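You operate a simulated robot arm through the tools that you are given. There is no shell and no other tool. Be economical: measure what you need, move in short steps, check, and stop when the job is done.

You are at the controls of a simulated two-armed robot. One attempt, no reset.

## Task
Pick up the grey chalk stick with one hand, pass it to the other hand and put it on the top of the black tool case. Fetch the carton from the card sheet on the bagged roll and set it on the top of the board stack. Fetch the blue wedge from the card sheet on the bagged roll and set it on the top of the grey crate by the cartons. Take the yellow wool piece and put it on the right end of the board stack. Fetch the white wool piece and set it on the right end of the board stack. Fetch the grey wool piece and set it on the top of the board stack. Any order will do. Set down upright: yellow wool piece, white wool piece, grey wool piece.

The check looks at the end state, three seconds after you hand in, the way a careful person would. Anything else that was tipped, shoved, dropped, spilled or broken makes it a failure. Flat cloth is picked up by pressing the open fingertips on it (5 to 10 N) and closing them slowly along it; thin cloth reads only 2 to 8 mm in the jaws.

## Robot
Two 7-joint arms with fingered hands on one trunk, on a base that drives. Base frame: it is fixed to the floor where the robot stands at the start and does not move with it; the origin is under the middle of the robot, x ahead of it, y to its left, z up. Readings come in mm, rad, newtons and seconds.
The left shoulder is at the start at [200, 135, 645], the right one opposite. With the tool pointing down near the work surface each hand reaches from about 100 to 960 mm from the robot's upright axis, wherever it stands, measured 20 degrees to its own side. Places, roughly: blue wedge (10x5x4 cm) [-1400, 300, 1200]; carton [-1500, 250, 1250]; grey chalk stick (3x3x11 cm) [600, -200, 400]; grey wool piece (10x7x8 cm) [-3000, 300, 600]; right end of the board stack [1200, 100, 300]; top of the black tool case [300, 600, 400]; top of the board stack [1000, -900, 300]; top of the grey crate by the cartons [-5100, 3500, 600]; white wool piece (12x6x8 cm) [-3000, 100, 600]; yellow wool piece (11x7x8 cm) [-2800, 100, 600]. Payload 4 kg a hand.
The TCP of each hand is the grasp point between the finger pads, 25 mm short of the fingertips. In the tool frame z runs along the fingers and y along their closing line. Largest opening 88 mm; the body of the gripper starts 29 mm behind the TCP. The gripper is a hand of 4 fingers: y runs from the thumb to the fingers, the wrist lies at [-13, -106, -174] in the tool frame, and closing takes about 1.5 s.
Orientation is told as [roll, pitch, yaw] about the base's x, y, z axes, in that order, counted from this pose: with the fingers straight down and the wrist toward the robot, the tool's x, y and z point along [0, 1, 0], [1, 0, 0] and [0, 0, -1] of the base frame.

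## Interface
- The arms move only by the tool nudge_tool. It takes "left_moves", "right_moves" or both (then of equal length, played together; a hand with none holds still); each is text: rows parted by semicolons, each of 6 numbers parted by spaces: the shift along the base's x, y, z in mm, then the turn, a rotation vector about the base's x, y, z in rad. In form: dx dy dz ax ay az; .... A call has 1 to 8 rows; each row shifts and turns the commanded pose from where the row before left it. "left_jaw" and "right_jaw" are, for a hand that has rows, the finger opening in mm, from 0 to 88, set as the call begins (left out, the last holds). Each row takes 0.2 s and may step no farther than 50 mm and 0.15 rad from the row before; otherwise, or with a gripper value out of range, the whole call is refused. Where a pose cannot be reached the arm comes as near as it can. A force on the tool above 40 N (or 10 N above the force at the start of the call, whichever is more), or a blocked arm, ends the call early, and 0.2 s more pass. The fingers move at their own pace (about 153 mm/s each) and stop on an object; they squeeze with about 22 N. The grip force told is the motor's: it shows also when the fingers shut on nothing. Time passes only in rows, and 0.2 s behind the last, so rows that do not move let the fingers close. The reply holds the time, the measured pose of the TCP, the force on the tool along the base axes, the opening and the grip force, in the units named above and with some noise, with the torque about the TCP (base axes, N m) and any sound that the robot's microphone picked up.
- Cameras (640 x 400 px; columns grow to the right, rows downward): "scene" is now at [122.7, 20, 1244.4]; the picture's right is [0.35, -0.94, 0.00], its down [-0.81, -0.31, -0.50] and it looks along [0.47, 0.18, -0.86] (base axes); focal length 283 px, centre (320, 200). "left" rides on the left gripper at [-64, -83, -98] in its tool frame; the picture's right is [-0.62, -0.37, 0.69], its down [0.71, -0.63, 0.30] and it looks along [0.32, 0.68, 0.65] (tool axes); focal length 265 px, centre (320, 200). "right" rides on the right gripper at [64, -83, -98] in its tool frame; the picture's right is [-0.62, 0.37, -0.69], its down [-0.71, -0.63, 0.30] and it looks along [-0.32, 0.68, 0.65] (tool axes); focal length 265 px, centre (320, 200).
- capture(camera): a new picture of that camera. It takes no simulated time.
- slide_trunk(by): slides the trunk up (or, below 0, down) by that many mm; the arms and the scene camera ride with it, the base frame stays. It gives what a move gives, with no picture.
- base_move(legs): drives the robot by 1 to 6 legs, each [ahead, left, turn to the left] in mm, mm and rad, along the robot's own axes; the way and the turn of a leg run together, so that a leg with both is an arc; at most 1500 mm and 3.142 rad a leg. The arms and the cameras ride along, it lands a little off, and it stops where it bumps. It gives what a move gives.
- grasp_type(shape, hand): the hand has 4 fingers and takes this shape, open, in about a second: jaw (thumb against the fingers, like two jaws); tri (thumb and two fingers); tip (a fingertip pinch); poke (one finger out to press); point (the index stretched); flat (the hand flat); cup (the hand cupped); fist (a fist). The gripper value then closes the fingers along that shape, each until it touches; the sizes above hold for jaw. It gives what a move gives, with no picture.
- pan_tilt(pan, tilt): turns the head with the scene camera to pan (to the left, within 1.693 rad either way) and tilt (down, from -0.506 to 1.204), counted from straight ahead of the robot. It gives what a move gives.
- probe_pixels(camera, pixels): for up to 12 pixels [column, row] of the newest picture of that camera ("zoom" is the newest enlarged one), the place [x, y, z] in the base frame of the surface seen there, good to about 3 mm, but the place of the scene camera against the robot may be out by one fixed shift of up to 18 mm in any direction. It takes no simulated time.
- enlarge(camera, box): a new picture of the part [left, top, right, bottom] of that camera's present view, enlarged. It takes no simulated time.
- sign_off(): hands the job in; it is judged then, once.

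Work in short steps. Measure before you move; look again where a grasp or a placing could have gone wrong, and mend it. You have 131 turns and 146 pictures in all, those below and enlarged ones among them. Open the grippers and draw the arms clear of the work before you hand the job in, unless the task says otherwise.

The tools are called after "Emit:" as name(argument=value, ...) on one line, values as JSON. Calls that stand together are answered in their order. nudge_tool: Moves the arms, as the interface text tells. Its arguments: {"type":"object","properties":{"left_moves":{"type":"string"},"left_jaw":{"type":"number"},"right_moves":{"type":"string"},"right_jaw":{"type":"number"}},"required":[]} The other tools are called the same way: slide_trunk (by) slides the trunk up or down; grasp_type (shape, hand) gives the hand a shape; base_move (legs) drives the base; pan_tilt (pan, tilt) turns the head that bears the scene camera; capture (camera) takes a picture; probe_pixels (camera, pixels) gives the place of the surface under pixels of a picture; enlarge (camera, box) takes an enlarged picture of a part of a camera's view; sign_off () hands the job in.

At the start:

```text
time_s: 0.0
left_tool_pos: [544.2, 255.2, 740.1]
left_orientation: [0.0, 0.0, -0.002]
left_contact_force: [-0.3, 0.3, -0.1]
left_wrist_torque: [0.01, 0.02, 0.0]
left_opening: 87.6
left_gripper_force: 0.1
left_shape: jaw
right_tool_pos: [560.6, -304.5, 727.9]
right_orientation: [0.001, -0.001, -0.001]
right_contact_force: [-0.1, -0.3, -0.7]
right_wrist_torque: [0.0, -0.03, 0.03]
right_opening: 87.5
right_gripper_force: 0.0
right_shape: jaw
trunk travel left (down, up): [-250.0, 520.0]
robot x, y, heading: [2.8, 4.0, -0.002]
head pan, tilt: [0.361, 1.044]
```

scene: 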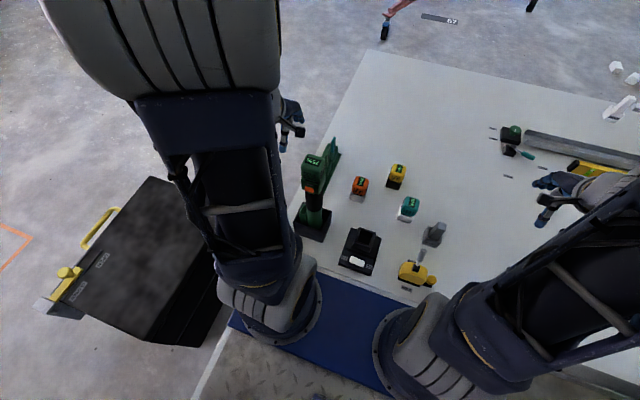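
right: 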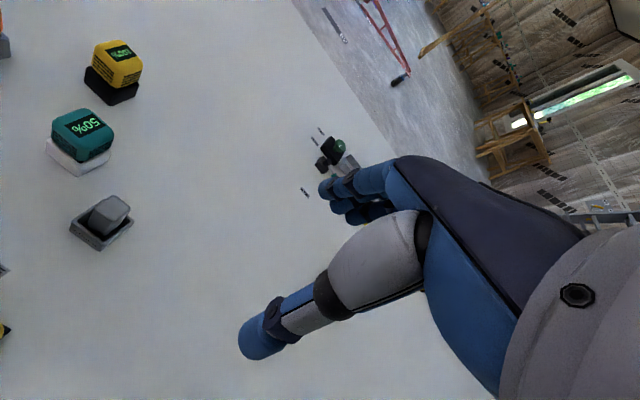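
left: 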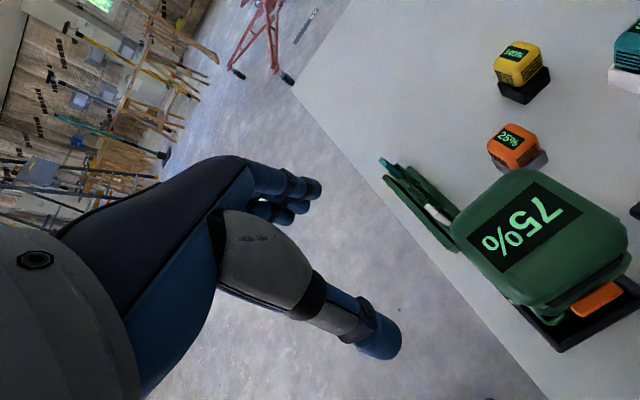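

The scene picture shows a grey object in a holder near (434,234) and the black case at (140,260). I probe those and zoom in.

Emit:
enlarge(camera="scene", box=[330, 140, 490, 300])

Emit:
probe_pixels(camera="scene", pixels=[[434, 232], [438, 226], [428, 242], [422, 256], [150, 185], [75, 290], [160, 335], [140, 260], [205, 250], [450, 250]])

```text
2.50 times, centred on (410, 220) of scene
```

zoom: 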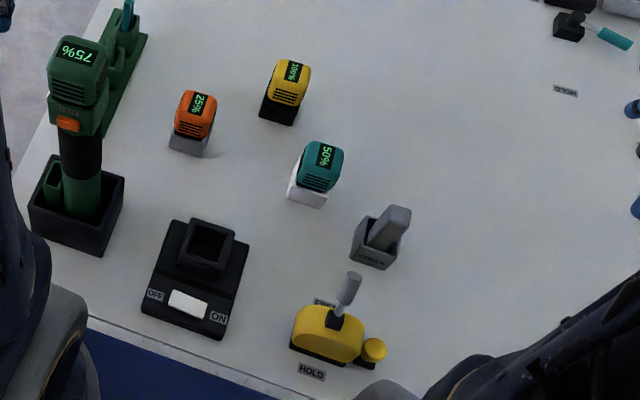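

```text
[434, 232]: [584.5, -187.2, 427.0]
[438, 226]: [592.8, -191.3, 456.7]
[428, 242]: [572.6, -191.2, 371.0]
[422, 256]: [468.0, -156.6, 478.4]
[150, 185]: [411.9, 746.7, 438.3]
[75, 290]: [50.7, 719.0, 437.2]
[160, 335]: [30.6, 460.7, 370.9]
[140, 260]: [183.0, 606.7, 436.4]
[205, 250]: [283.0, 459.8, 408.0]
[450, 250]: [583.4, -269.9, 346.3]
```

The grey stick stands tilted in a small grey cup. I zoom further from both views.

Emit:
enlarge(camera="scene", box=[410, 210, 458, 250])

Emit:
enlarge(camera="right", box=[40, 160, 160, 280])

Emit:
probe_pixels(camera="right", pixels=[[108, 208], [127, 208], [95, 220], [115, 228], [108, 243], [122, 230], [85, 240], [130, 222], [72, 224]])

```text
10.00 times, centred on (434, 230) of scene
```

zoom: 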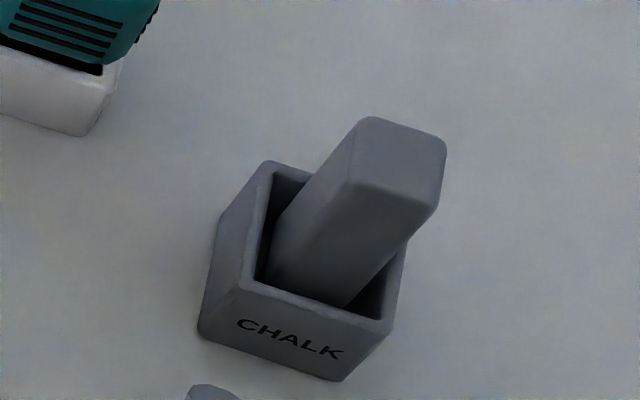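

```text
3.33 times, centred on (100, 220) of right
```

zoom: 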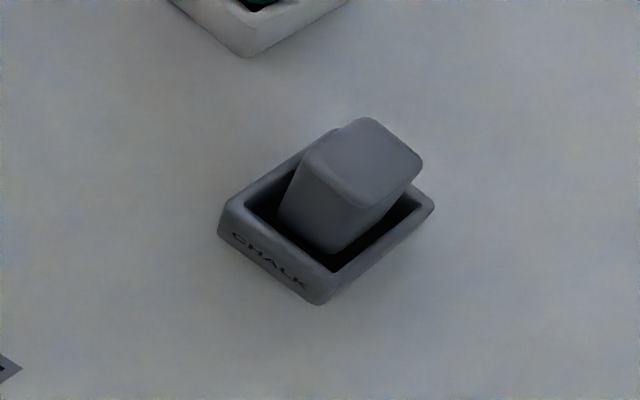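

```text
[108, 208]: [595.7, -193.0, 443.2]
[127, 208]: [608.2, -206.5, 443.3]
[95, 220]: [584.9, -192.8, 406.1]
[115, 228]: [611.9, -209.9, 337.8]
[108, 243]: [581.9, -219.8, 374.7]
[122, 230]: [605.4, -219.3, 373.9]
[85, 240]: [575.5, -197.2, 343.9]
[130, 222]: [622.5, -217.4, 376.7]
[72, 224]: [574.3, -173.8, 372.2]
```

I probe the stick top corners and holder rim corners in the right-camera zoom (the accurate one).

Emit:
probe_pixels(camera="zoom", pixels=[[365, 162], [365, 125], [415, 160], [357, 200], [312, 160], [235, 205], [322, 290], [428, 205], [340, 240], [290, 210], [405, 215], [325, 215]])

Emit:
probe_pixels(camera="scene", pixels=[[437, 225], [441, 232], [430, 250], [480, 200]])

```text
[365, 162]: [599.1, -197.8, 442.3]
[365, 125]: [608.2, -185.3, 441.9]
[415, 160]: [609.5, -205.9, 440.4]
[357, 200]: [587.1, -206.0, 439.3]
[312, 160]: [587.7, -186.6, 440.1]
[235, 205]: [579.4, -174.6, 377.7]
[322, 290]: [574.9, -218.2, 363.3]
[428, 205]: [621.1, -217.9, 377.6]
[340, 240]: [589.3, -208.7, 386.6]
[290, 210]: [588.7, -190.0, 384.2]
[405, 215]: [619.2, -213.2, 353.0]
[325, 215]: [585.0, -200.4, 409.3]
```

```text
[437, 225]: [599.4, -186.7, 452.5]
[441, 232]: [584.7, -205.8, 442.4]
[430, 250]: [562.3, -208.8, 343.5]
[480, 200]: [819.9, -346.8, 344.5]
```

The stick is upright and axis-aligned: centre about (598,-196), top z 442, with the holder rim at 377. I bring the right hand above it.

Emit:
nudge_tool(right_moves="7.5 21.7 -40 0 0 0;7.5 21.7 -40 0 0 0;7.5 21.7 -40 0 0 0;7.5 21.7 -40 0 0 0;7.5 21.7 -40 0 0 0;0 0 -20 0 0 0;0 0 0 0 0 0", right_jaw=88)

Emit:
capture(camera="right")

Emit:
capture(camera="scene")

```text
time_s: 1.6
left_tool_pos: [544.9, 254.8, 739.7]
left_orientation: [-0.001, 0.0, 0.0]
left_contact_force: [0.2, 0.1, -0.3]
left_wrist_torque: [0.0, -0.02, -0.02]
left_opening: 87.4
left_gripper_force: 0.2
left_shape: jaw
right_tool_pos: [599.2, -196.9, 506.3]
right_orientation: [0.002, 0.001, 0.001]
right_contact_force: [-0.1, -1.3, 0.3]
right_wrist_torque: [0.01, 0.01, 0.01]
right_opening: 87.7
right_gripper_force: 0.0
right_shape: jaw
trunk travel left (down, up): [-250.0, 520.0]
robot x, y, heading: [-1.8, -0.3, -0.004]
head pan, tilt: [0.361, 1.044]
```

```text
139 pictures are left
```

right: 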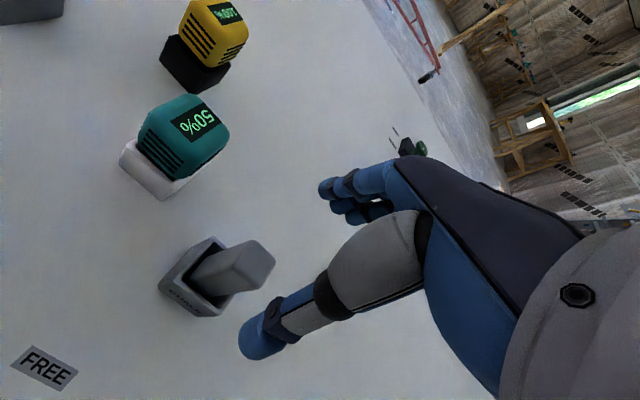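

```text
138 pictures are left
```

scene: 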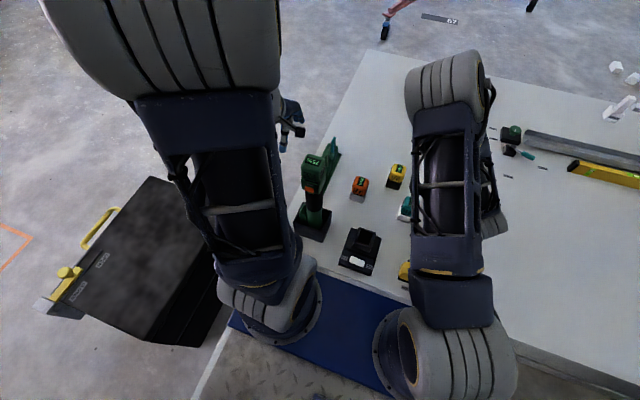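

The stick top at (258,262) is exactly where the tool axis projects, so I descend 80 mm and close.

Emit:
nudge_tool(right_moves="0 0 -40 0 0 0;0 0 -25 0 0 0;0 0 -15 0 0 0")

Emit:
nudge_tool(right_moves="0 0 0 0 0 0;0 0 0 0 0 0;0 0 0 0 0 0;0 0 0 0 0 0;0 0 0 0 0 0;0 0 0 0 0 0;0 0 0 0 0 0", right_jaw=10)

Emit:
capture(camera="right")

```text
time_s: 2.4
left_tool_pos: [544.3, 254.6, 740.2]
left_orientation: [-0.001, 0.001, 0.0]
left_contact_force: [0.4, 0.2, -0.4]
left_wrist_torque: [-0.03, 0.0, 0.02]
left_opening: 87.7
left_gripper_force: 0.1
left_shape: jaw
right_tool_pos: [597.1, -195.3, 427.1]
right_orientation: [0.0, 0.0, 0.0]
right_contact_force: [0.1, -0.1, -0.2]
right_wrist_torque: [0.0, -0.02, 0.0]
right_opening: 87.9
right_gripper_force: 0.1
right_shape: jaw
trunk travel left (down, up): [-250.0, 520.0]
robot x, y, heading: [-2.2, 0.5, 0.006]
head pan, tilt: [0.361, 1.044]
```

```text
time_s: 4.0
left_tool_pos: [544.3, 254.7, 740.1]
left_orientation: [0.001, 0.0, 0.0]
left_contact_force: [0.2, -0.4, -0.6]
left_wrist_torque: [-0.01, 0.0, 0.01]
left_opening: 87.6
left_gripper_force: 0.1
left_shape: jaw
right_tool_pos: [598.7, -196.1, 425.8]
right_orientation: [0.001, 0.001, 0.0]
right_contact_force: [0.4, -0.6, -0.7]
right_wrist_torque: [0.02, -0.01, -0.02]
right_opening: 18.1
right_gripper_force: 21.8
right_shape: jaw
trunk travel left (down, up): [-250.0, 520.0]
robot x, y, heading: [0.3, 2.7, -0.004]
head pan, tilt: [0.361, 1.044]
```

```text
137 pictures are left
```

right: 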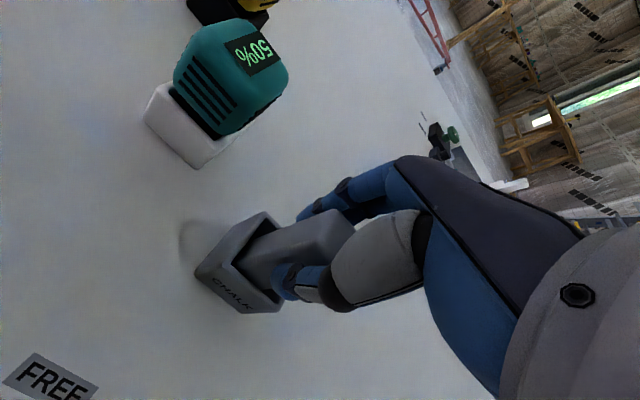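

The jaw stopped at 18 mm with 22 N, so the stick is held. I lift it straight up and look.

Emit:
nudge_tool(right_moves="0 0 15 0 0 0;0 0 30 0 0 0;0 0 40 0 0 0;0 0 45 0 0 0;0 0 45 0 0 0;0 0 45 0 0 0;0 0 0 0 0 0")

Emit:
capture(camera="right")

```text
time_s: 5.6
left_tool_pos: [544.7, 256.2, 740.9]
left_orientation: [0.0, -0.001, 0.0]
left_contact_force: [-1.2, -0.3, 0.5]
left_wrist_torque: [0.03, -0.01, 0.0]
left_opening: 87.8
left_gripper_force: 0.1
left_shape: jaw
right_tool_pos: [597.8, -195.5, 644.6]
right_orientation: [-0.001, 0.0, 0.0]
right_contact_force: [-0.3, 0.5, 0.0]
right_wrist_torque: [0.04, -0.02, -0.01]
right_opening: 18.2
right_gripper_force: 22.1
right_shape: jaw
trunk travel left (down, up): [-250.0, 520.0]
robot x, y, heading: [-1.8, 0.3, -0.005]
head pan, tilt: [0.361, 1.044]
```

```text
136 pictures are left
```

right: 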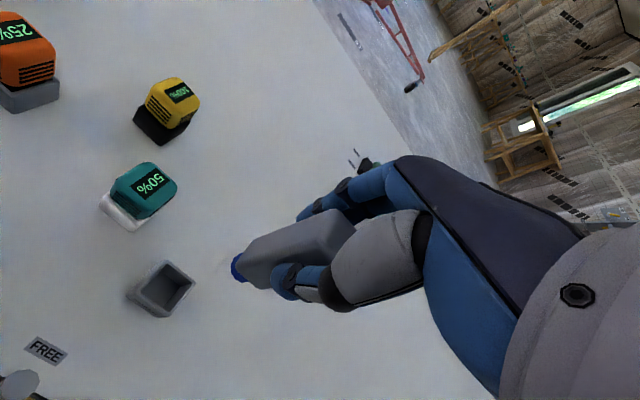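

The stick is free and the holder stayed put. I roll the right hand 90° so that the stick points left (+y), and bring it toward the middle.

Emit:
nudge_tool(right_moves="0 12 0 0.15 0 0;0 12 0 0.15 0 0;0 12 0 0.15 0 0;0 12 0 0.15 0 0;0 12 0 0.15 0 0;0 12 0 0.15 0 0;0 12 0 0.15 0 0;0 12 0 0.15 0 0")

Emit:
nudge_tool(right_moves="0 0 0 0.15 0 0;0 0 0 0.15 0 0;0 0 0 0.0708 0 0;0 0 0 0 0 0", left_moves="14 -48 0 0 0 0;14 -48 0 0 0 0;14 -48 0 0 0 0;14 -48 0 0 0 0", left_jaw=88)

Emit:
capture(camera="left")

Emit:
capture(camera="right")

```text
time_s: 7.4
left_tool_pos: [544.4, 256.9, 740.5]
left_orientation: [0.001, 0.0, -0.001]
left_contact_force: [0.7, 0.2, 0.1]
left_wrist_torque: [0.0, 0.01, 0.03]
left_opening: 87.4
left_gripper_force: 0.0
left_shape: jaw
right_tool_pos: [598.8, -99.8, 646.6]
right_orientation: [1.203, -0.002, -0.001]
right_contact_force: [-0.2, 0.2, -0.9]
right_wrist_torque: [-0.02, -0.02, 0.04]
right_opening: 18.4
right_gripper_force: 22.4
right_shape: jaw
trunk travel left (down, up): [-250.0, 520.0]
robot x, y, heading: [-4.8, 1.3, 0.003]
head pan, tilt: [0.361, 1.044]
```

```text
time_s: 8.4
left_tool_pos: [600.9, 63.9, 740.3]
left_orientation: [-0.001, -0.001, 0.002]
left_contact_force: [0.3, 0.2, 0.4]
left_wrist_torque: [0.0, 0.01, 0.0]
left_opening: 87.5
left_gripper_force: 0.0
left_shape: jaw
right_tool_pos: [598.6, -99.7, 646.3]
right_orientation: [1.571, 0.001, 0.002]
right_contact_force: [-0.1, 0.5, -1.2]
right_wrist_torque: [-0.03, 0.0, 0.0]
right_opening: 18.4
right_gripper_force: 22.0
right_shape: jaw
trunk travel left (down, up): [-250.0, 520.0]
robot x, y, heading: [-2.2, -0.0, 0.001]
head pan, tilt: [0.361, 1.044]
```

```text
135 pictures are left
```

left: 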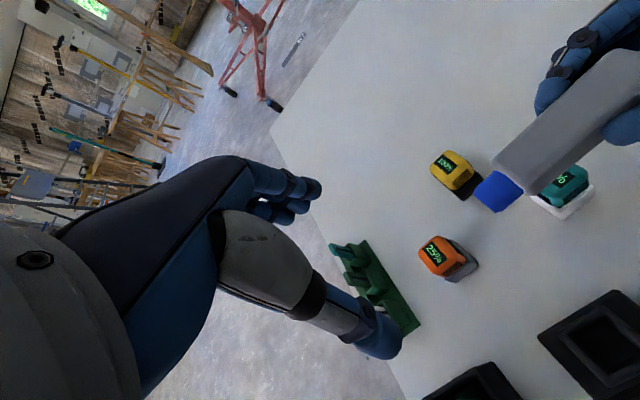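

```text
134 pictures are left
```

right: 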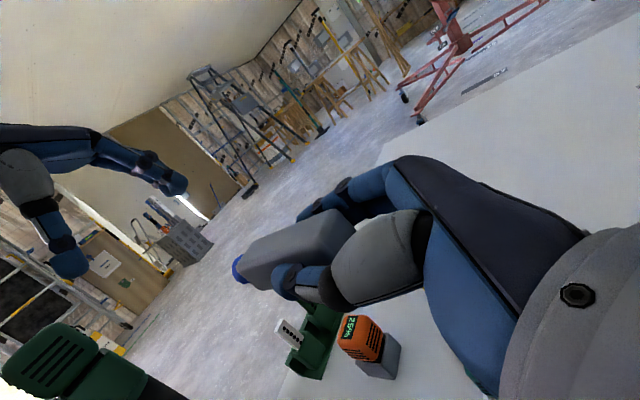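

I measure the stick along its length in the left view: blue end (495,195), mid (560,130), and right fingertips (545,95).

Emit:
probe_pixels(camera="left", pixels=[[500, 190], [495, 205], [510, 170], [545, 140], [580, 105], [600, 140], [547, 95], [610, 130]])

```text
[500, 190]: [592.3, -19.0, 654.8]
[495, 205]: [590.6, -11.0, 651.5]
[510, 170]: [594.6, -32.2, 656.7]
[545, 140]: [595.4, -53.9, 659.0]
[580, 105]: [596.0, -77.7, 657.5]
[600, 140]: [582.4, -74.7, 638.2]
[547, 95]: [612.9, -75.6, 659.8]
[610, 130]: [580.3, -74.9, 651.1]
```

The stick runs along y from -75 (fingertips) to -8, centred at x≈597, z≈646. I bring the left hand over y=-30 and lower it.

Emit:
nudge_tool(left_moves="-2 -47 0 0 0 0;-2 -47 0 0 0 0;0 0 -30 0 0 0;0 0 -30 0 0 0;0 0 -21 0 0 0;0 0 0 0 0 0", left_jaw=88)

Emit:
capture(camera="left")

```text
time_s: 9.8
left_tool_pos: [596.8, -30.9, 660.8]
left_orientation: [0.001, 0.001, 0.0]
left_contact_force: [0.8, 0.0, -1.1]
left_wrist_torque: [-0.02, 0.01, 0.01]
left_opening: 87.9
left_gripper_force: 0.0
left_shape: jaw
right_tool_pos: [599.2, -100.6, 645.4]
right_orientation: [1.572, 0.001, 0.001]
right_contact_force: [0.4, 0.7, -0.6]
right_wrist_torque: [0.0, 0.01, 0.0]
right_opening: 18.3
right_gripper_force: 21.6
right_shape: jaw
trunk travel left (down, up): [-250.0, 520.0]
robot x, y, heading: [1.5, 2.4, 0.002]
head pan, tilt: [0.361, 1.044]
```

```text
133 pictures are left
```

left: 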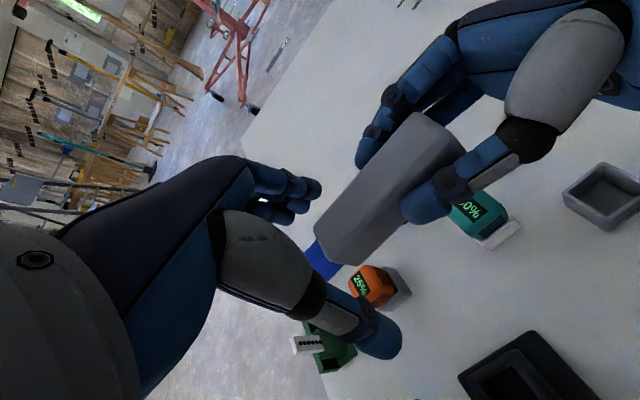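

The stick end lies between the left thumb and fingers. I shift 7 mm deeper and close the left jaw.

Emit:
nudge_tool(left_moves="0 -7 0 0 0 0;0 0 0 0 0 0")

Emit:
nudge_tool(left_moves="0 0 0 0 0 0;0 0 0 0 0 0;0 0 0 0 0 0;0 0 0 0 0 0;0 0 0 0 0 0;0 0 0 0 0 0;0 0 0 0 0 0;0 0 0 0 0 0", left_jaw=10)

Emit:
capture(camera="left")

```text
time_s: 10.4
left_tool_pos: [597.0, -37.1, 659.6]
left_orientation: [0.0, -0.001, 0.003]
left_contact_force: [-0.7, 0.4, -0.5]
left_wrist_torque: [-0.01, -0.02, 0.01]
left_opening: 87.7
left_gripper_force: 0.1
left_shape: jaw
right_tool_pos: [597.8, -101.2, 646.1]
right_orientation: [1.571, -0.001, 0.001]
right_contact_force: [-0.4, -0.4, -1.2]
right_wrist_torque: [0.0, -0.02, 0.05]
right_opening: 18.2
right_gripper_force: 22.3
right_shape: jaw
trunk travel left (down, up): [-250.0, 520.0]
robot x, y, heading: [0.5, 0.9, 0.005]
head pan, tilt: [0.361, 1.044]
```

```text
time_s: 12.2
left_tool_pos: [598.1, -38.4, 660.0]
left_orientation: [0.001, 0.0, -0.001]
left_contact_force: [2.6, 0.9, 0.0]
left_wrist_torque: [0.01, -0.03, -0.03]
left_opening: 17.3
left_gripper_force: 22.0
left_shape: jaw
right_tool_pos: [598.6, -99.1, 646.1]
right_orientation: [1.571, 0.0, 0.0]
right_contact_force: [-1.7, 0.0, -1.5]
right_wrist_torque: [0.0, 0.01, 0.16]
right_opening: 18.6
right_gripper_force: 22.0
right_shape: jaw
trunk travel left (down, up): [-250.0, 520.0]
robot x, y, heading: [-1.0, -0.3, 0.001]
head pan, tilt: [0.361, 1.044]
```

```text
132 pictures are left
```

left: 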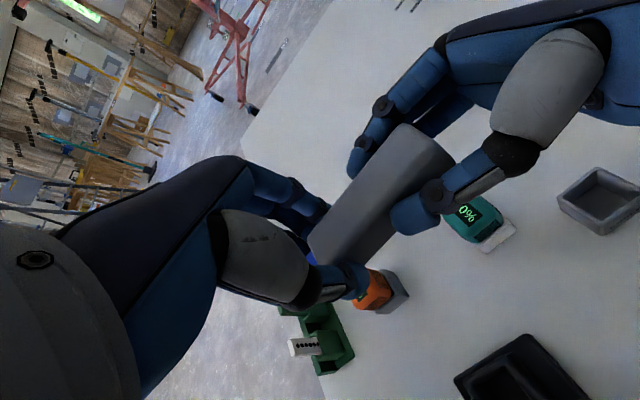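

The left hand grips at 17 mm and 22 N. I open the right hand and draw it back to -y.

Emit:
nudge_tool(right_moves="0 0 0 0 0 0;0 0 0 0 0 0;0 0 0 0 0 0;0 0 0 0 0 0;0 -30 0 0 0 0;0 -45 0 0 0 0;0 -45 0 0 0 0;0 -45 0 0 0 0", right_jaw=88)

Emit:
capture(camera="left")

Emit:
capture(camera="scene")

```text
time_s: 14.0
left_tool_pos: [596.5, -37.6, 659.5]
left_orientation: [0.0, 0.001, 0.002]
left_contact_force: [0.0, 0.4, 0.4]
left_wrist_torque: [0.02, 0.0, 0.0]
left_opening: 17.6
left_gripper_force: 21.8
left_shape: jaw
right_tool_pos: [599.7, -263.7, 646.0]
right_orientation: [1.57, 0.001, 0.001]
right_contact_force: [0.4, 0.1, 0.7]
right_wrist_torque: [0.0, -0.01, 0.02]
right_opening: 87.5
right_gripper_force: 0.0
right_shape: jaw
trunk travel left (down, up): [-250.0, 520.0]
robot x, y, heading: [-0.2, -4.0, -0.003]
head pan, tilt: [0.361, 1.044]
```

```text
131 pictures are left
```

left: 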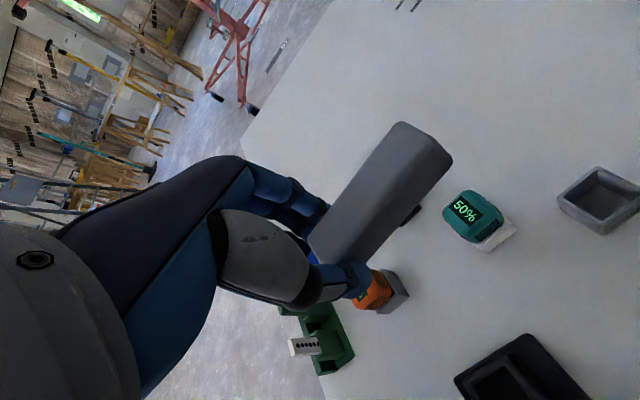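

```text
130 pictures are left
```

scene: 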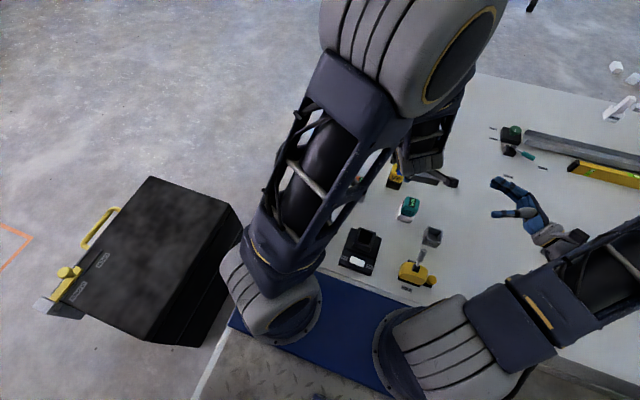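

The hand-over worked. I raise the left hand and swing toward the case, turning the wrist about 1 rad.

Emit:
nudge_tool(left_moves="0 0 45 0 0 0;0 0 45 0 0 0;0 0 45 0 0 0;-10 45 0 0 0 0.08;-10 45 0 0 0 0.08;-10 45 0 0 0 0.08;-10 45 0 0 0 0.08;-10 45 0 0 0 0.08")

Emit:
nudge_tool(left_moves="-20 43 0 0 0 0.08;-20 43 0 0 0 0.08;-25 42 0 0 0 0.08;-25 42 0 0 0 0.08;-30 39 0 0 0 0.08;-30 39 0 0 0 0.08;-30 39 0 0 0 0.08;-30 39 0 0 0 0.08")

Emit:
nudge_tool(left_moves="-20 40 -10 0 0 0;-17 40 -20 0 0 0;0 10 -45 0 0 0;0 0 -45 0 0 0;0 0 -45 0 0 0;0 0 0 0 0 0")

Emit:
capture(camera="left")

Emit:
capture(camera="scene")

```text
time_s: 15.8
left_tool_pos: [547.4, 188.1, 794.5]
left_orientation: [0.0, -0.001, 0.4]
left_contact_force: [0.4, 0.0, -1.1]
left_wrist_torque: [0.05, -0.01, -0.03]
left_opening: 17.7
left_gripper_force: 22.1
left_shape: jaw
right_tool_pos: [598.9, -265.0, 646.6]
right_orientation: [1.571, 0.0, 0.0]
right_contact_force: [0.5, 0.3, -0.1]
right_wrist_torque: [0.01, 0.04, 0.01]
right_opening: 87.8
right_gripper_force: 0.1
right_shape: jaw
trunk travel left (down, up): [-250.0, 520.0]
robot x, y, heading: [3.3, 0.2, -0.001]
head pan, tilt: [0.361, 1.044]
```

```text
time_s: 17.6
left_tool_pos: [336.0, 513.6, 794.8]
left_orientation: [0.002, 0.0, 1.04]
left_contact_force: [-0.2, -0.3, -1.3]
left_wrist_torque: [0.04, 0.02, -0.02]
left_opening: 17.8
left_gripper_force: 22.5
left_shape: jaw
right_tool_pos: [598.9, -265.2, 646.6]
right_orientation: [1.568, 0.0, 0.0]
right_contact_force: [1.2, 0.5, 0.5]
right_wrist_torque: [0.02, 0.01, -0.02]
right_opening: 87.6
right_gripper_force: 0.1
right_shape: jaw
trunk travel left (down, up): [-250.0, 520.0]
robot x, y, heading: [-6.2, -1.2, 0.001]
head pan, tilt: [0.361, 1.044]
```

```text
time_s: 19.0
left_tool_pos: [300.7, 602.8, 631.1]
left_orientation: [0.001, -0.001, 1.038]
left_contact_force: [-0.2, 0.6, -0.4]
left_wrist_torque: [0.03, 0.03, -0.04]
left_opening: 17.5
left_gripper_force: 22.1
left_shape: jaw
right_tool_pos: [598.7, -265.3, 645.8]
right_orientation: [1.569, 0.0, 0.0]
right_contact_force: [0.6, -0.1, 0.4]
right_wrist_torque: [0.03, -0.01, 0.01]
right_opening: 87.8
right_gripper_force: 0.1
right_shape: jaw
trunk travel left (down, up): [-250.0, 520.0]
robot x, y, heading: [2.2, 1.0, 0.002]
head pan, tilt: [0.361, 1.044]
```

```text
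129 pictures are left
```

left: 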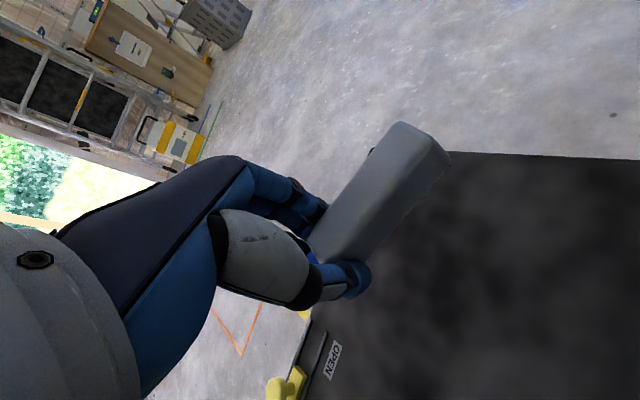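

```text
128 pictures are left
```

scene: 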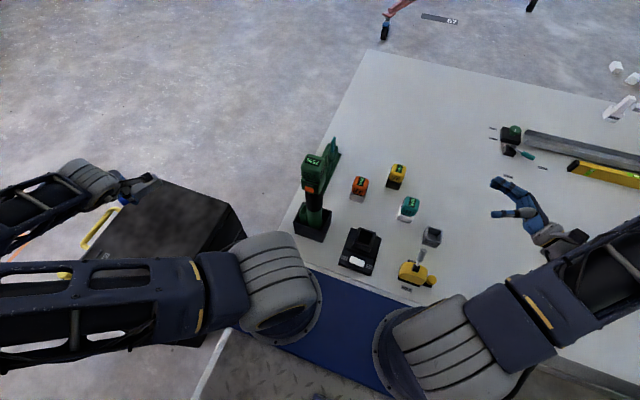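

I probe the case top and its corner in the left view to get its true height and edges.

Emit:
probe_pixels(camera="left", pixels=[[460, 165], [600, 170], [420, 250], [400, 330], [540, 280], [340, 300], [410, 145]])

Emit:
probe_pixels(camera="scene", pixels=[[170, 190], [228, 208], [160, 230], [130, 250]])

```text
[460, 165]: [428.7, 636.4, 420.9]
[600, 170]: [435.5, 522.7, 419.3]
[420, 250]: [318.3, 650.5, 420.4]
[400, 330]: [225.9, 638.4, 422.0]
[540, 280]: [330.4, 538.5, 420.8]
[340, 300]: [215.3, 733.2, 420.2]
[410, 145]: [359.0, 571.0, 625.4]
```

```text
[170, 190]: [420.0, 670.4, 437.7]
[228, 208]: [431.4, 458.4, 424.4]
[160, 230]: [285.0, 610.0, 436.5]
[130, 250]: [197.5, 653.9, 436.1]
```

The case top is at z≈420.5, so stick contact comes near TCP z≈446. I descend most of the way, then gently touch.

Emit:
nudge_tool(left_moves="0 0 -45 0 0 0;0 0 -45 0 0 0;0 0 -45 0 0 0;0 0 -30 0 0 0;0 0 -12 0 0 0;0 0 0 0 0 0")

Emit:
nudge_tool(left_moves="0 0 -3 0 0 0;0 0 -3 0 0 0;0 0 -2 0 0 0;0 0 0 0 0 0")

Emit:
capture(camera="left")

```text
time_s: 20.4
left_tool_pos: [299.9, 603.9, 451.9]
left_orientation: [0.001, 0.001, 1.038]
left_contact_force: [0.7, -0.2, -0.3]
left_wrist_torque: [0.01, 0.02, 0.0]
left_opening: 17.8
left_gripper_force: 22.3
left_shape: jaw
right_tool_pos: [600.2, -265.0, 646.6]
right_orientation: [1.571, 0.001, 0.0]
right_contact_force: [-0.6, -0.2, -0.3]
right_wrist_torque: [0.0, -0.02, 0.01]
right_opening: 87.8
right_gripper_force: 0.1
right_shape: jaw
trunk travel left (down, up): [-250.0, 520.0]
robot x, y, heading: [0.5, 3.6, -0.002]
head pan, tilt: [0.361, 1.044]
```

```text
time_s: 21.4
left_tool_pos: [300.8, 604.4, 447.0]
left_orientation: [-0.001, -0.004, 1.039]
left_contact_force: [0.3, -0.3, 35.0]
left_wrist_torque: [-0.08, 0.03, -0.05]
left_opening: 20.1
left_gripper_force: 22.4
left_shape: jaw
right_tool_pos: [598.7, -265.2, 646.4]
right_orientation: [1.569, 0.001, 0.0]
right_contact_force: [0.2, -0.4, 0.3]
right_wrist_torque: [-0.03, 0.01, 0.0]
right_opening: 87.8
right_gripper_force: 0.0
right_shape: jaw
trunk travel left (down, up): [-250.0, 520.0]
robot x, y, heading: [-2.5, -2.0, -0.002]
head pan, tilt: [0.361, 1.044]
```

```text
127 pictures are left
```

left: 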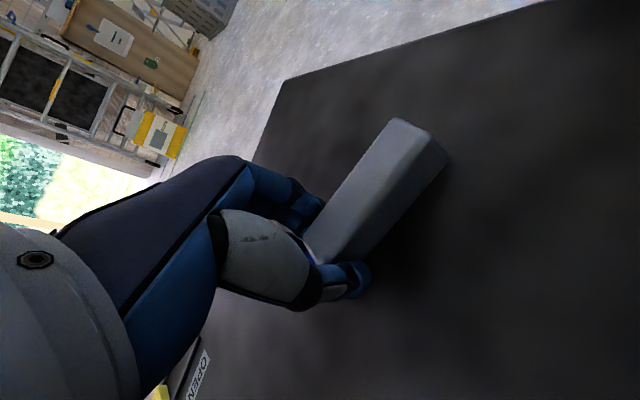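

Contact at 35 N shows the stick is on the case. I ease up 2 mm, open, and retreat upward.

Emit:
nudge_tool(left_moves="0 0 2 0 0 0;0 0 0 0 0 0")

Emit:
nudge_tool(left_moves="0 0 0 0 0 0;0 0 0 0 0 0;0 0 0 0 0 0;0 0 10 0 0 0;0 0 40 0 0 0;0 0 45 0 0 0;0 0 45 0 0 0;0 0 45 0 0 0", left_jaw=88)

Emit:
capture(camera="left")

Emit:
pan_tilt(pan=-0.5, tilt=0.75)

Emit:
capture(camera="scene")

```text
time_s: 22.0
left_tool_pos: [300.3, 603.6, 449.0]
left_orientation: [0.0, -0.001, 1.039]
left_contact_force: [1.6, 3.5, 25.9]
left_wrist_torque: [0.07, -0.04, -0.06]
left_opening: 20.6
left_gripper_force: 21.7
left_shape: jaw
right_tool_pos: [599.1, -265.2, 645.9]
right_orientation: [1.57, -0.002, -0.001]
right_contact_force: [-0.2, -0.4, 0.4]
right_wrist_torque: [0.01, -0.01, -0.02]
right_opening: 87.5
right_gripper_force: 0.1
right_shape: jaw
trunk travel left (down, up): [-250.0, 520.0]
robot x, y, heading: [-1.0, 0.7, 0.0]
head pan, tilt: [0.361, 1.044]
```

```text
time_s: 23.8
left_tool_pos: [299.7, 602.4, 631.4]
left_orientation: [0.001, 0.002, 1.038]
left_contact_force: [-0.3, 0.2, -0.1]
left_wrist_torque: [0.0, -0.04, -0.02]
left_opening: 87.8
left_gripper_force: 0.1
left_shape: jaw
right_tool_pos: [599.2, -263.4, 646.5]
right_orientation: [1.571, 0.001, 0.002]
right_contact_force: [-0.2, 0.3, -0.2]
right_wrist_torque: [-0.03, 0.0, 0.04]
right_opening: 87.4
right_gripper_force: 0.0
right_shape: jaw
trunk travel left (down, up): [-250.0, 520.0]
robot x, y, heading: [-2.5, 0.7, 0.001]
head pan, tilt: [0.361, 1.044]
```

```text
126 pictures are left
```

left: 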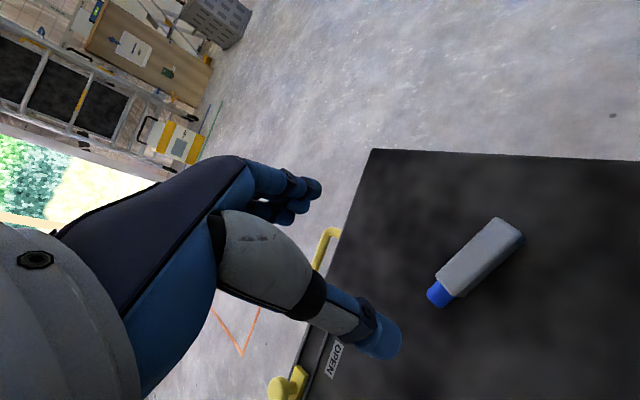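

```text
time_s: 25.0
left_tool_pos: [299.7, 603.1, 632.6]
left_orientation: [-0.001, 0.001, 1.038]
left_contact_force: [0.2, -0.4, 0.1]
left_wrist_torque: [0.02, -0.01, 0.01]
left_opening: 87.7
left_gripper_force: 0.1
left_shape: jaw
right_tool_pos: [598.6, -265.2, 647.6]
right_orientation: [1.572, 0.002, 0.0]
right_contact_force: [0.4, 0.2, -0.1]
right_wrist_torque: [0.0, 0.0, 0.0]
right_opening: 87.6
right_gripper_force: 0.0
right_shape: jaw
trunk travel left (down, up): [-250.0, 520.0]
robot x, y, heading: [0.2, 1.6, 0.001]
head pan, tilt: [-0.499, 0.75]
```

```text
125 pictures are left
```

scene: 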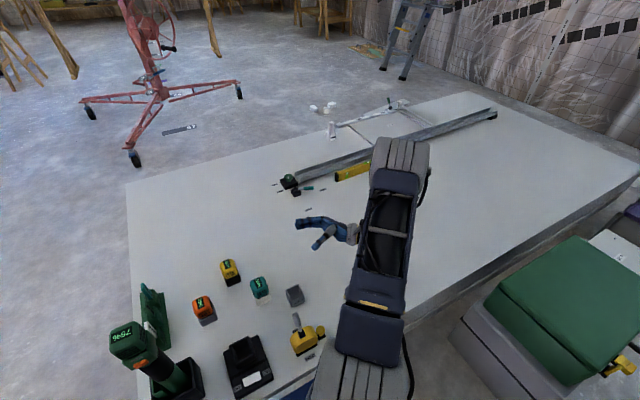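

The chalk lies on the case. Now I map the slab (board stack) by probing its corners and contents.

Emit:
probe_pixels(camera="scene", pixels=[[128, 185], [470, 93], [636, 165], [430, 318], [290, 180], [490, 113], [332, 130], [318, 107], [400, 105], [355, 170], [230, 190], [540, 160]])

Emit:
enlarge(camera="scene", box=[240, 80, 520, 255])

```text
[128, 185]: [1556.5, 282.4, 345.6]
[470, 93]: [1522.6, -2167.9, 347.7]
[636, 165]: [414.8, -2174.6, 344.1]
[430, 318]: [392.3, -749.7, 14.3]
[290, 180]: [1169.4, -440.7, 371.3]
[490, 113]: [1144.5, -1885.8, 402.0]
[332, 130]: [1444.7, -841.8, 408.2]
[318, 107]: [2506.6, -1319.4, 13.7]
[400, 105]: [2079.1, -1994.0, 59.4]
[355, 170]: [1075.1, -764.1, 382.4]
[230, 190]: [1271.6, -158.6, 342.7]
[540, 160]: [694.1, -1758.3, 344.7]
```

```text
2.29 times, centred on (380, 168) of scene
```

zoom: 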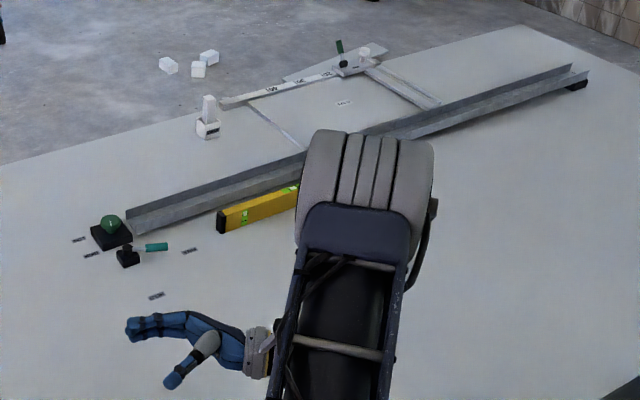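

The slab spans x 400–1555, y -2170–280, and the right-end area near (1200,100) is free. I tuck both arms high and close before driving.

Emit:
nudge_tool(right_moves="-15 0 15 -0.15 0 0;-15 0 15 -0.15 0 0;-15 0 15 -0.15 0 0;-15 0 15 -0.15 0 0;-15 0 15 -0.15 0 0;-15 0 15 -0.15 0 0;-15 0 15 -0.15 0 0;-15 0 15 -0.15 0 0", left_moves="10 -35 25 0 0 -0.1;10 -35 25 0 0 -0.1;10 -35 25 0 0 -0.1;10 -35 25 0 0 -0.1;10 -35 25 0 0 -0.1;10 -35 25 0 0 -0.1;10 -35 25 0 0 -0.1;10 -35 10 0 0 -0.1")

Emit:
nudge_tool(right_moves="-15 0 15 -0.15 0 0;-15 0 15 -0.15 0 0;-15 0 10 -0.0708 0 0;-10 0 0 0 0 0;-10 0 0 0 0 0", left_moves="0 -15 0 0 0 -0.1;0 -15 0 0 0 -0.1;0 -15 0 0 0 -0.038;0 0 0 0 0 0;0 0 0 0 0 0")

Emit:
pan_tilt(pan=1.69, tilt=0.5)

Emit:
capture(camera="scene")

Emit:
pan_tilt(pan=-1.69, tilt=0.5)

Emit:
capture(camera="scene")

```text
time_s: 26.8
left_tool_pos: [380.7, 322.4, 815.7]
left_orientation: [0.0, 0.001, 0.239]
left_contact_force: [-0.1, 0.7, 0.4]
left_wrist_torque: [0.0, 0.05, 0.0]
left_opening: 88.1
left_gripper_force: 0.1
left_shape: jaw
right_tool_pos: [479.3, -264.2, 767.0]
right_orientation: [0.368, 0.002, 0.001]
right_contact_force: [-0.3, -1.0, 0.5]
right_wrist_torque: [-0.02, 0.0, 0.0]
right_opening: 87.5
right_gripper_force: 0.2
right_shape: jaw
trunk travel left (down, up): [-250.0, 520.0]
robot x, y, heading: [-0.2, 1.8, 0.003]
head pan, tilt: [-0.499, 0.75]
```

```text
time_s: 28.0
left_tool_pos: [383.1, 282.9, 823.0]
left_orientation: [-0.002, 0.0, 0.001]
left_contact_force: [0.4, 0.2, 1.3]
left_wrist_torque: [0.05, 0.01, 0.0]
left_opening: 87.7
left_gripper_force: 0.1
left_shape: jaw
left hand out of reach, approached as far as the arm can: row 3
right_tool_pos: [417.8, -270.5, 816.4]
right_orientation: [0.002, 0.002, -0.001]
right_contact_force: [-0.4, 0.6, 0.0]
right_wrist_torque: [0.0, 0.0, -0.01]
right_opening: 87.4
right_gripper_force: 0.1
right_shape: jaw
right hand out of reach, approached as far as the arm can: row 4, 5
trunk travel left (down, up): [-250.0, 520.0]
robot x, y, heading: [3.0, -2.0, 0.002]
head pan, tilt: [-0.499, 0.75]
```

```text
time_s: 30.0
left_tool_pos: [381.7, 283.3, 822.7]
left_orientation: [0.001, -0.001, 0.0]
left_contact_force: [-0.1, -0.5, -0.4]
left_wrist_torque: [0.0, 0.01, 0.02]
left_opening: 87.8
left_gripper_force: 0.0
left_shape: jaw
right_tool_pos: [417.7, -270.0, 813.9]
right_orientation: [0.0, 0.003, 0.001]
right_contact_force: [-0.2, 0.2, 0.1]
right_wrist_torque: [0.01, 0.0, -0.01]
right_opening: 87.5
right_gripper_force: 0.2
right_shape: jaw
trunk travel left (down, up): [-250.0, 520.0]
robot x, y, heading: [0.6, 1.7, 0.002]
head pan, tilt: [1.689, 0.499]
```

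```text
123 pictures are left
```

scene: 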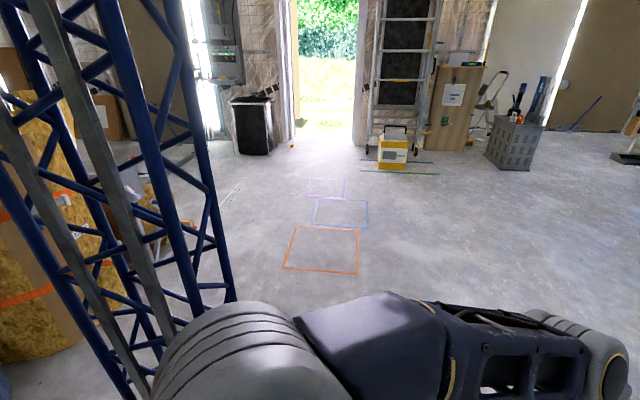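

```text
time_s: 32.9
left_tool_pos: [383.5, 282.5, 821.9]
left_orientation: [-0.001, 0.0, 0.0]
left_contact_force: [-0.8, 0.2, -0.7]
left_wrist_torque: [0.0, -0.02, 0.0]
left_opening: 87.8
left_gripper_force: 0.1
left_shape: jaw
right_tool_pos: [418.2, -269.3, 814.3]
right_orientation: [0.001, 0.001, -0.001]
right_contact_force: [0.3, -0.3, 0.5]
right_wrist_torque: [-0.02, -0.01, -0.01]
right_opening: 87.8
right_gripper_force: 0.1
right_shape: jaw
trunk travel left (down, up): [-250.0, 520.0]
robot x, y, heading: [-2.1, -1.3, 0.001]
head pan, tilt: [-1.689, 0.499]
```

```text
122 pictures are left
```

scene: 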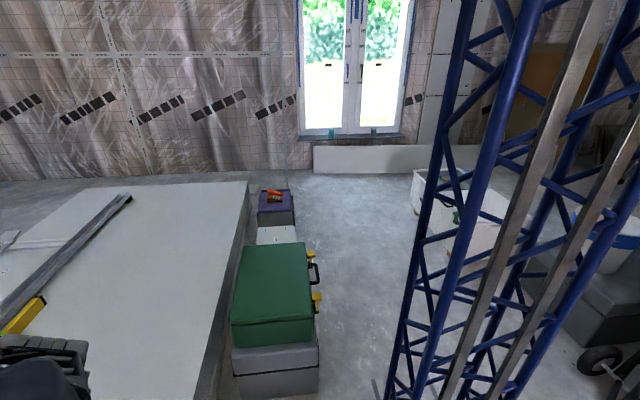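

A mast blocks part of the rear view. I look left again and probe how near the OSB/roll things behind are, plus the items at rear right.

Emit:
probe_pixels(camera="scene", pixels=[[600, 290], [600, 360], [420, 200], [318, 350], [232, 300], [540, 270], [380, 330]])

Emit:
pan_tilt(pan=1.69, tilt=0.6)

Emit:
capture(camera="scene")

Emit:
probe_pixels(camera="scene", pixels=[[20, 310], [60, 300], [20, 100], [130, 200], [180, 200], [250, 240], [90, 200], [165, 250], [20, 200]])

```text
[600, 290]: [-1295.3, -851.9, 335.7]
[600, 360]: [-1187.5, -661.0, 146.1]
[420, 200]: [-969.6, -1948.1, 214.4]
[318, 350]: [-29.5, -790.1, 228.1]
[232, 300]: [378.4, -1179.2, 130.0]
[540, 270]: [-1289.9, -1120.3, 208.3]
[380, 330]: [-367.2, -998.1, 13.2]
```

```text
time_s: 35.7
left_tool_pos: [382.5, 283.8, 822.9]
left_orientation: [0.0, 0.0, 0.001]
left_contact_force: [-0.3, 0.5, 0.1]
left_wrist_torque: [0.02, -0.02, 0.0]
left_opening: 87.8
left_gripper_force: 0.0
left_shape: jaw
right_tool_pos: [419.2, -270.5, 815.6]
right_orientation: [0.002, 0.002, 0.001]
right_contact_force: [0.4, 0.0, -0.5]
right_wrist_torque: [0.02, -0.03, -0.03]
right_opening: 87.8
right_gripper_force: 0.0
right_shape: jaw
trunk travel left (down, up): [-250.0, 520.0]
robot x, y, heading: [-0.9, 0.7, -0.005]
head pan, tilt: [1.689, 0.6]
```

```text
121 pictures are left
```

scene: 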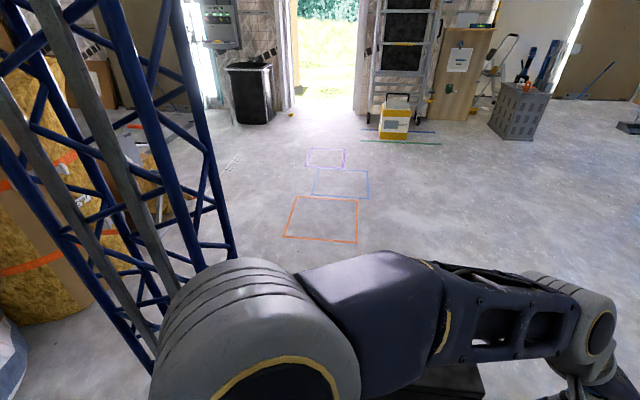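

```text
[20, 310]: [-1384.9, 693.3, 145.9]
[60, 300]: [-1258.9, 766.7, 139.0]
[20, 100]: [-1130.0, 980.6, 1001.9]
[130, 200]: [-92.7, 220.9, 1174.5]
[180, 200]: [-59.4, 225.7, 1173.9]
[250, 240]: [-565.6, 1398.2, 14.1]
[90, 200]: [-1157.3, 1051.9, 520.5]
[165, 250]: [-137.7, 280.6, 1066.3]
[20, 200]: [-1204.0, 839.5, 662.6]
```

Rolls stand around x≈-1200 behind. I back up 350 mm, turn left 90°, and look toward the rear area.

Emit:
base_move(legs=[[-350, 0, 0], [0, 0, 1.57]])

Emit:
pan_tilt(pan=1.4, tilt=0.3)

Emit:
capture(camera="scene")

Emit:
pan_tilt(pan=0.5, tilt=0.4)

Emit:
capture(camera="scene")

```text
time_s: 41.9
left_tool_pos: [-640.2, 380.1, 822.2]
left_orientation: [0.0, 0.0, 1.58]
left_contact_force: [-0.3, -0.1, -0.4]
left_wrist_torque: [-0.06, 0.0, 0.01]
left_opening: 87.8
left_gripper_force: 0.0
left_shape: jaw
right_tool_pos: [-87.3, 420.4, 815.1]
right_orientation: [0.002, 0.001, 1.582]
right_contact_force: [0.5, 0.5, 0.1]
right_wrist_torque: [-0.02, -0.04, -0.02]
right_opening: 87.7
right_gripper_force: 0.0
right_shape: jaw
trunk travel left (down, up): [-250.0, 520.0]
robot x, y, heading: [-353.8, -1.0, 1.581]
head pan, tilt: [1.689, 0.6]
```

```text
time_s: 42.7
left_tool_pos: [-640.1, 379.7, 822.0]
left_orientation: [0.001, 0.0, 1.581]
left_contact_force: [-0.8, 0.3, 0.2]
left_wrist_torque: [0.02, 0.0, 0.0]
left_opening: 87.9
left_gripper_force: 0.0
left_shape: jaw
right_tool_pos: [-87.5, 421.5, 815.0]
right_orientation: [0.001, 0.002, 1.582]
right_contact_force: [-0.1, 0.1, -0.1]
right_wrist_torque: [0.0, -0.01, -0.02]
right_opening: 87.6
right_gripper_force: 0.0
right_shape: jaw
trunk travel left (down, up): [-250.0, 520.0]
robot x, y, heading: [-351.7, -2.5, 1.579]
head pan, tilt: [1.4, 0.3]
```

```text
120 pictures are left
```

scene: 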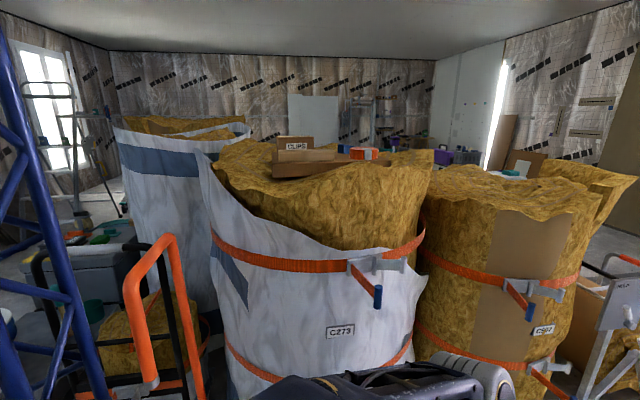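

```text
time_s: 43.9
left_tool_pos: [-640.5, 380.1, 821.5]
left_orientation: [0.0, 0.002, 1.581]
left_contact_force: [0.6, 0.1, -0.3]
left_wrist_torque: [-0.02, -0.03, 0.01]
left_opening: 87.7
left_gripper_force: 0.1
left_shape: jaw
right_tool_pos: [-86.9, 420.6, 813.9]
right_orientation: [0.0, 0.002, 1.582]
right_contact_force: [0.2, -0.7, 0.2]
right_wrist_torque: [-0.01, 0.02, 0.0]
right_opening: 87.4
right_gripper_force: 0.0
right_shape: jaw
trunk travel left (down, up): [-250.0, 520.0]
robot x, y, heading: [-351.2, 5.8, 1.581]
head pan, tilt: [0.499, 0.4]
```

```text
119 pictures are left
```

scene: 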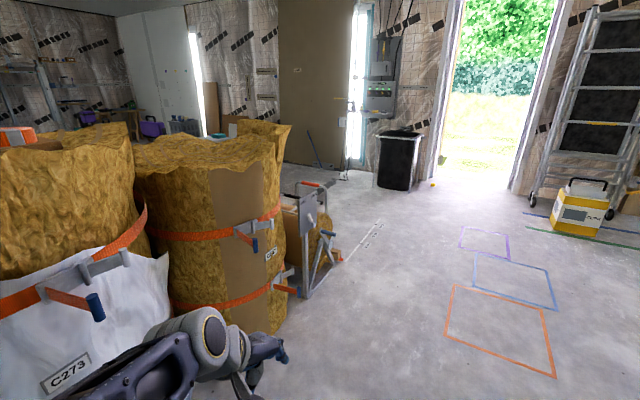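

The roll C273 with the card sheet (carton "CLIPS", blue wedge) is right beside me. I turn to face it, raise the trunk, and look.

Emit:
base_move(legs=[[0, 0, 1.56]])

Emit:
slide_trunk(by=450)

Emit:
pan_tilt(pan=-0.2, tilt=0.5)

Emit:
capture(camera="scene")

```text
time_s: 48.1
left_tool_pos: [-735.0, -286.0, 821.6]
left_orientation: [0.001, 0.0, -3.131]
left_contact_force: [1.1, -0.6, -0.6]
left_wrist_torque: [0.01, 0.0, -0.01]
left_opening: 87.6
left_gripper_force: 0.1
left_shape: jaw
right_tool_pos: [-773.6, 266.7, 814.9]
right_orientation: [0.001, 0.002, -3.133]
right_contact_force: [0.1, -0.6, 0.6]
right_wrist_torque: [0.0, -0.04, 0.01]
right_opening: 87.5
right_gripper_force: 0.0
right_shape: jaw
trunk travel left (down, up): [-250.0, 520.0]
robot x, y, heading: [-351.6, -2.9, -3.135]
head pan, tilt: [0.499, 0.4]
```

```text
refused: 450 is not a number from -400 to 400
```

```text
time_s: 49.1
left_tool_pos: [-734.2, -284.7, 822.2]
left_orientation: [0.0, -0.001, -3.134]
left_contact_force: [0.3, 0.8, 0.0]
left_wrist_torque: [0.02, 0.0, -0.01]
left_opening: 87.8
left_gripper_force: 0.2
left_shape: jaw
right_tool_pos: [-773.8, 266.5, 815.2]
right_orientation: [0.003, 0.001, -3.133]
right_contact_force: [-0.3, 0.0, 0.9]
right_wrist_torque: [0.0, 0.04, -0.03]
right_opening: 87.9
right_gripper_force: 0.1
right_shape: jaw
trunk travel left (down, up): [-250.0, 520.0]
robot x, y, heading: [-352.3, -3.2, -3.132]
head pan, tilt: [-0.201, 0.499]
```

```text
118 pictures are left
```

scene: 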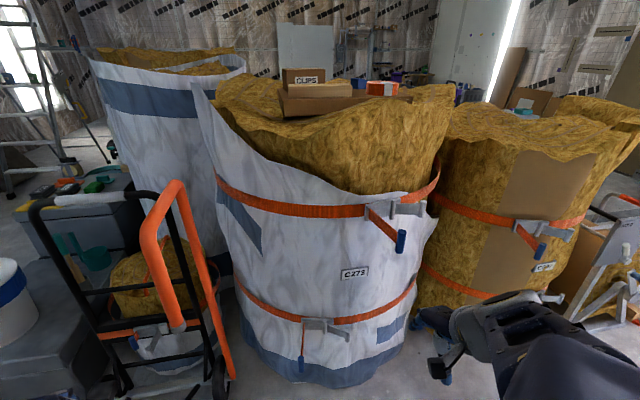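

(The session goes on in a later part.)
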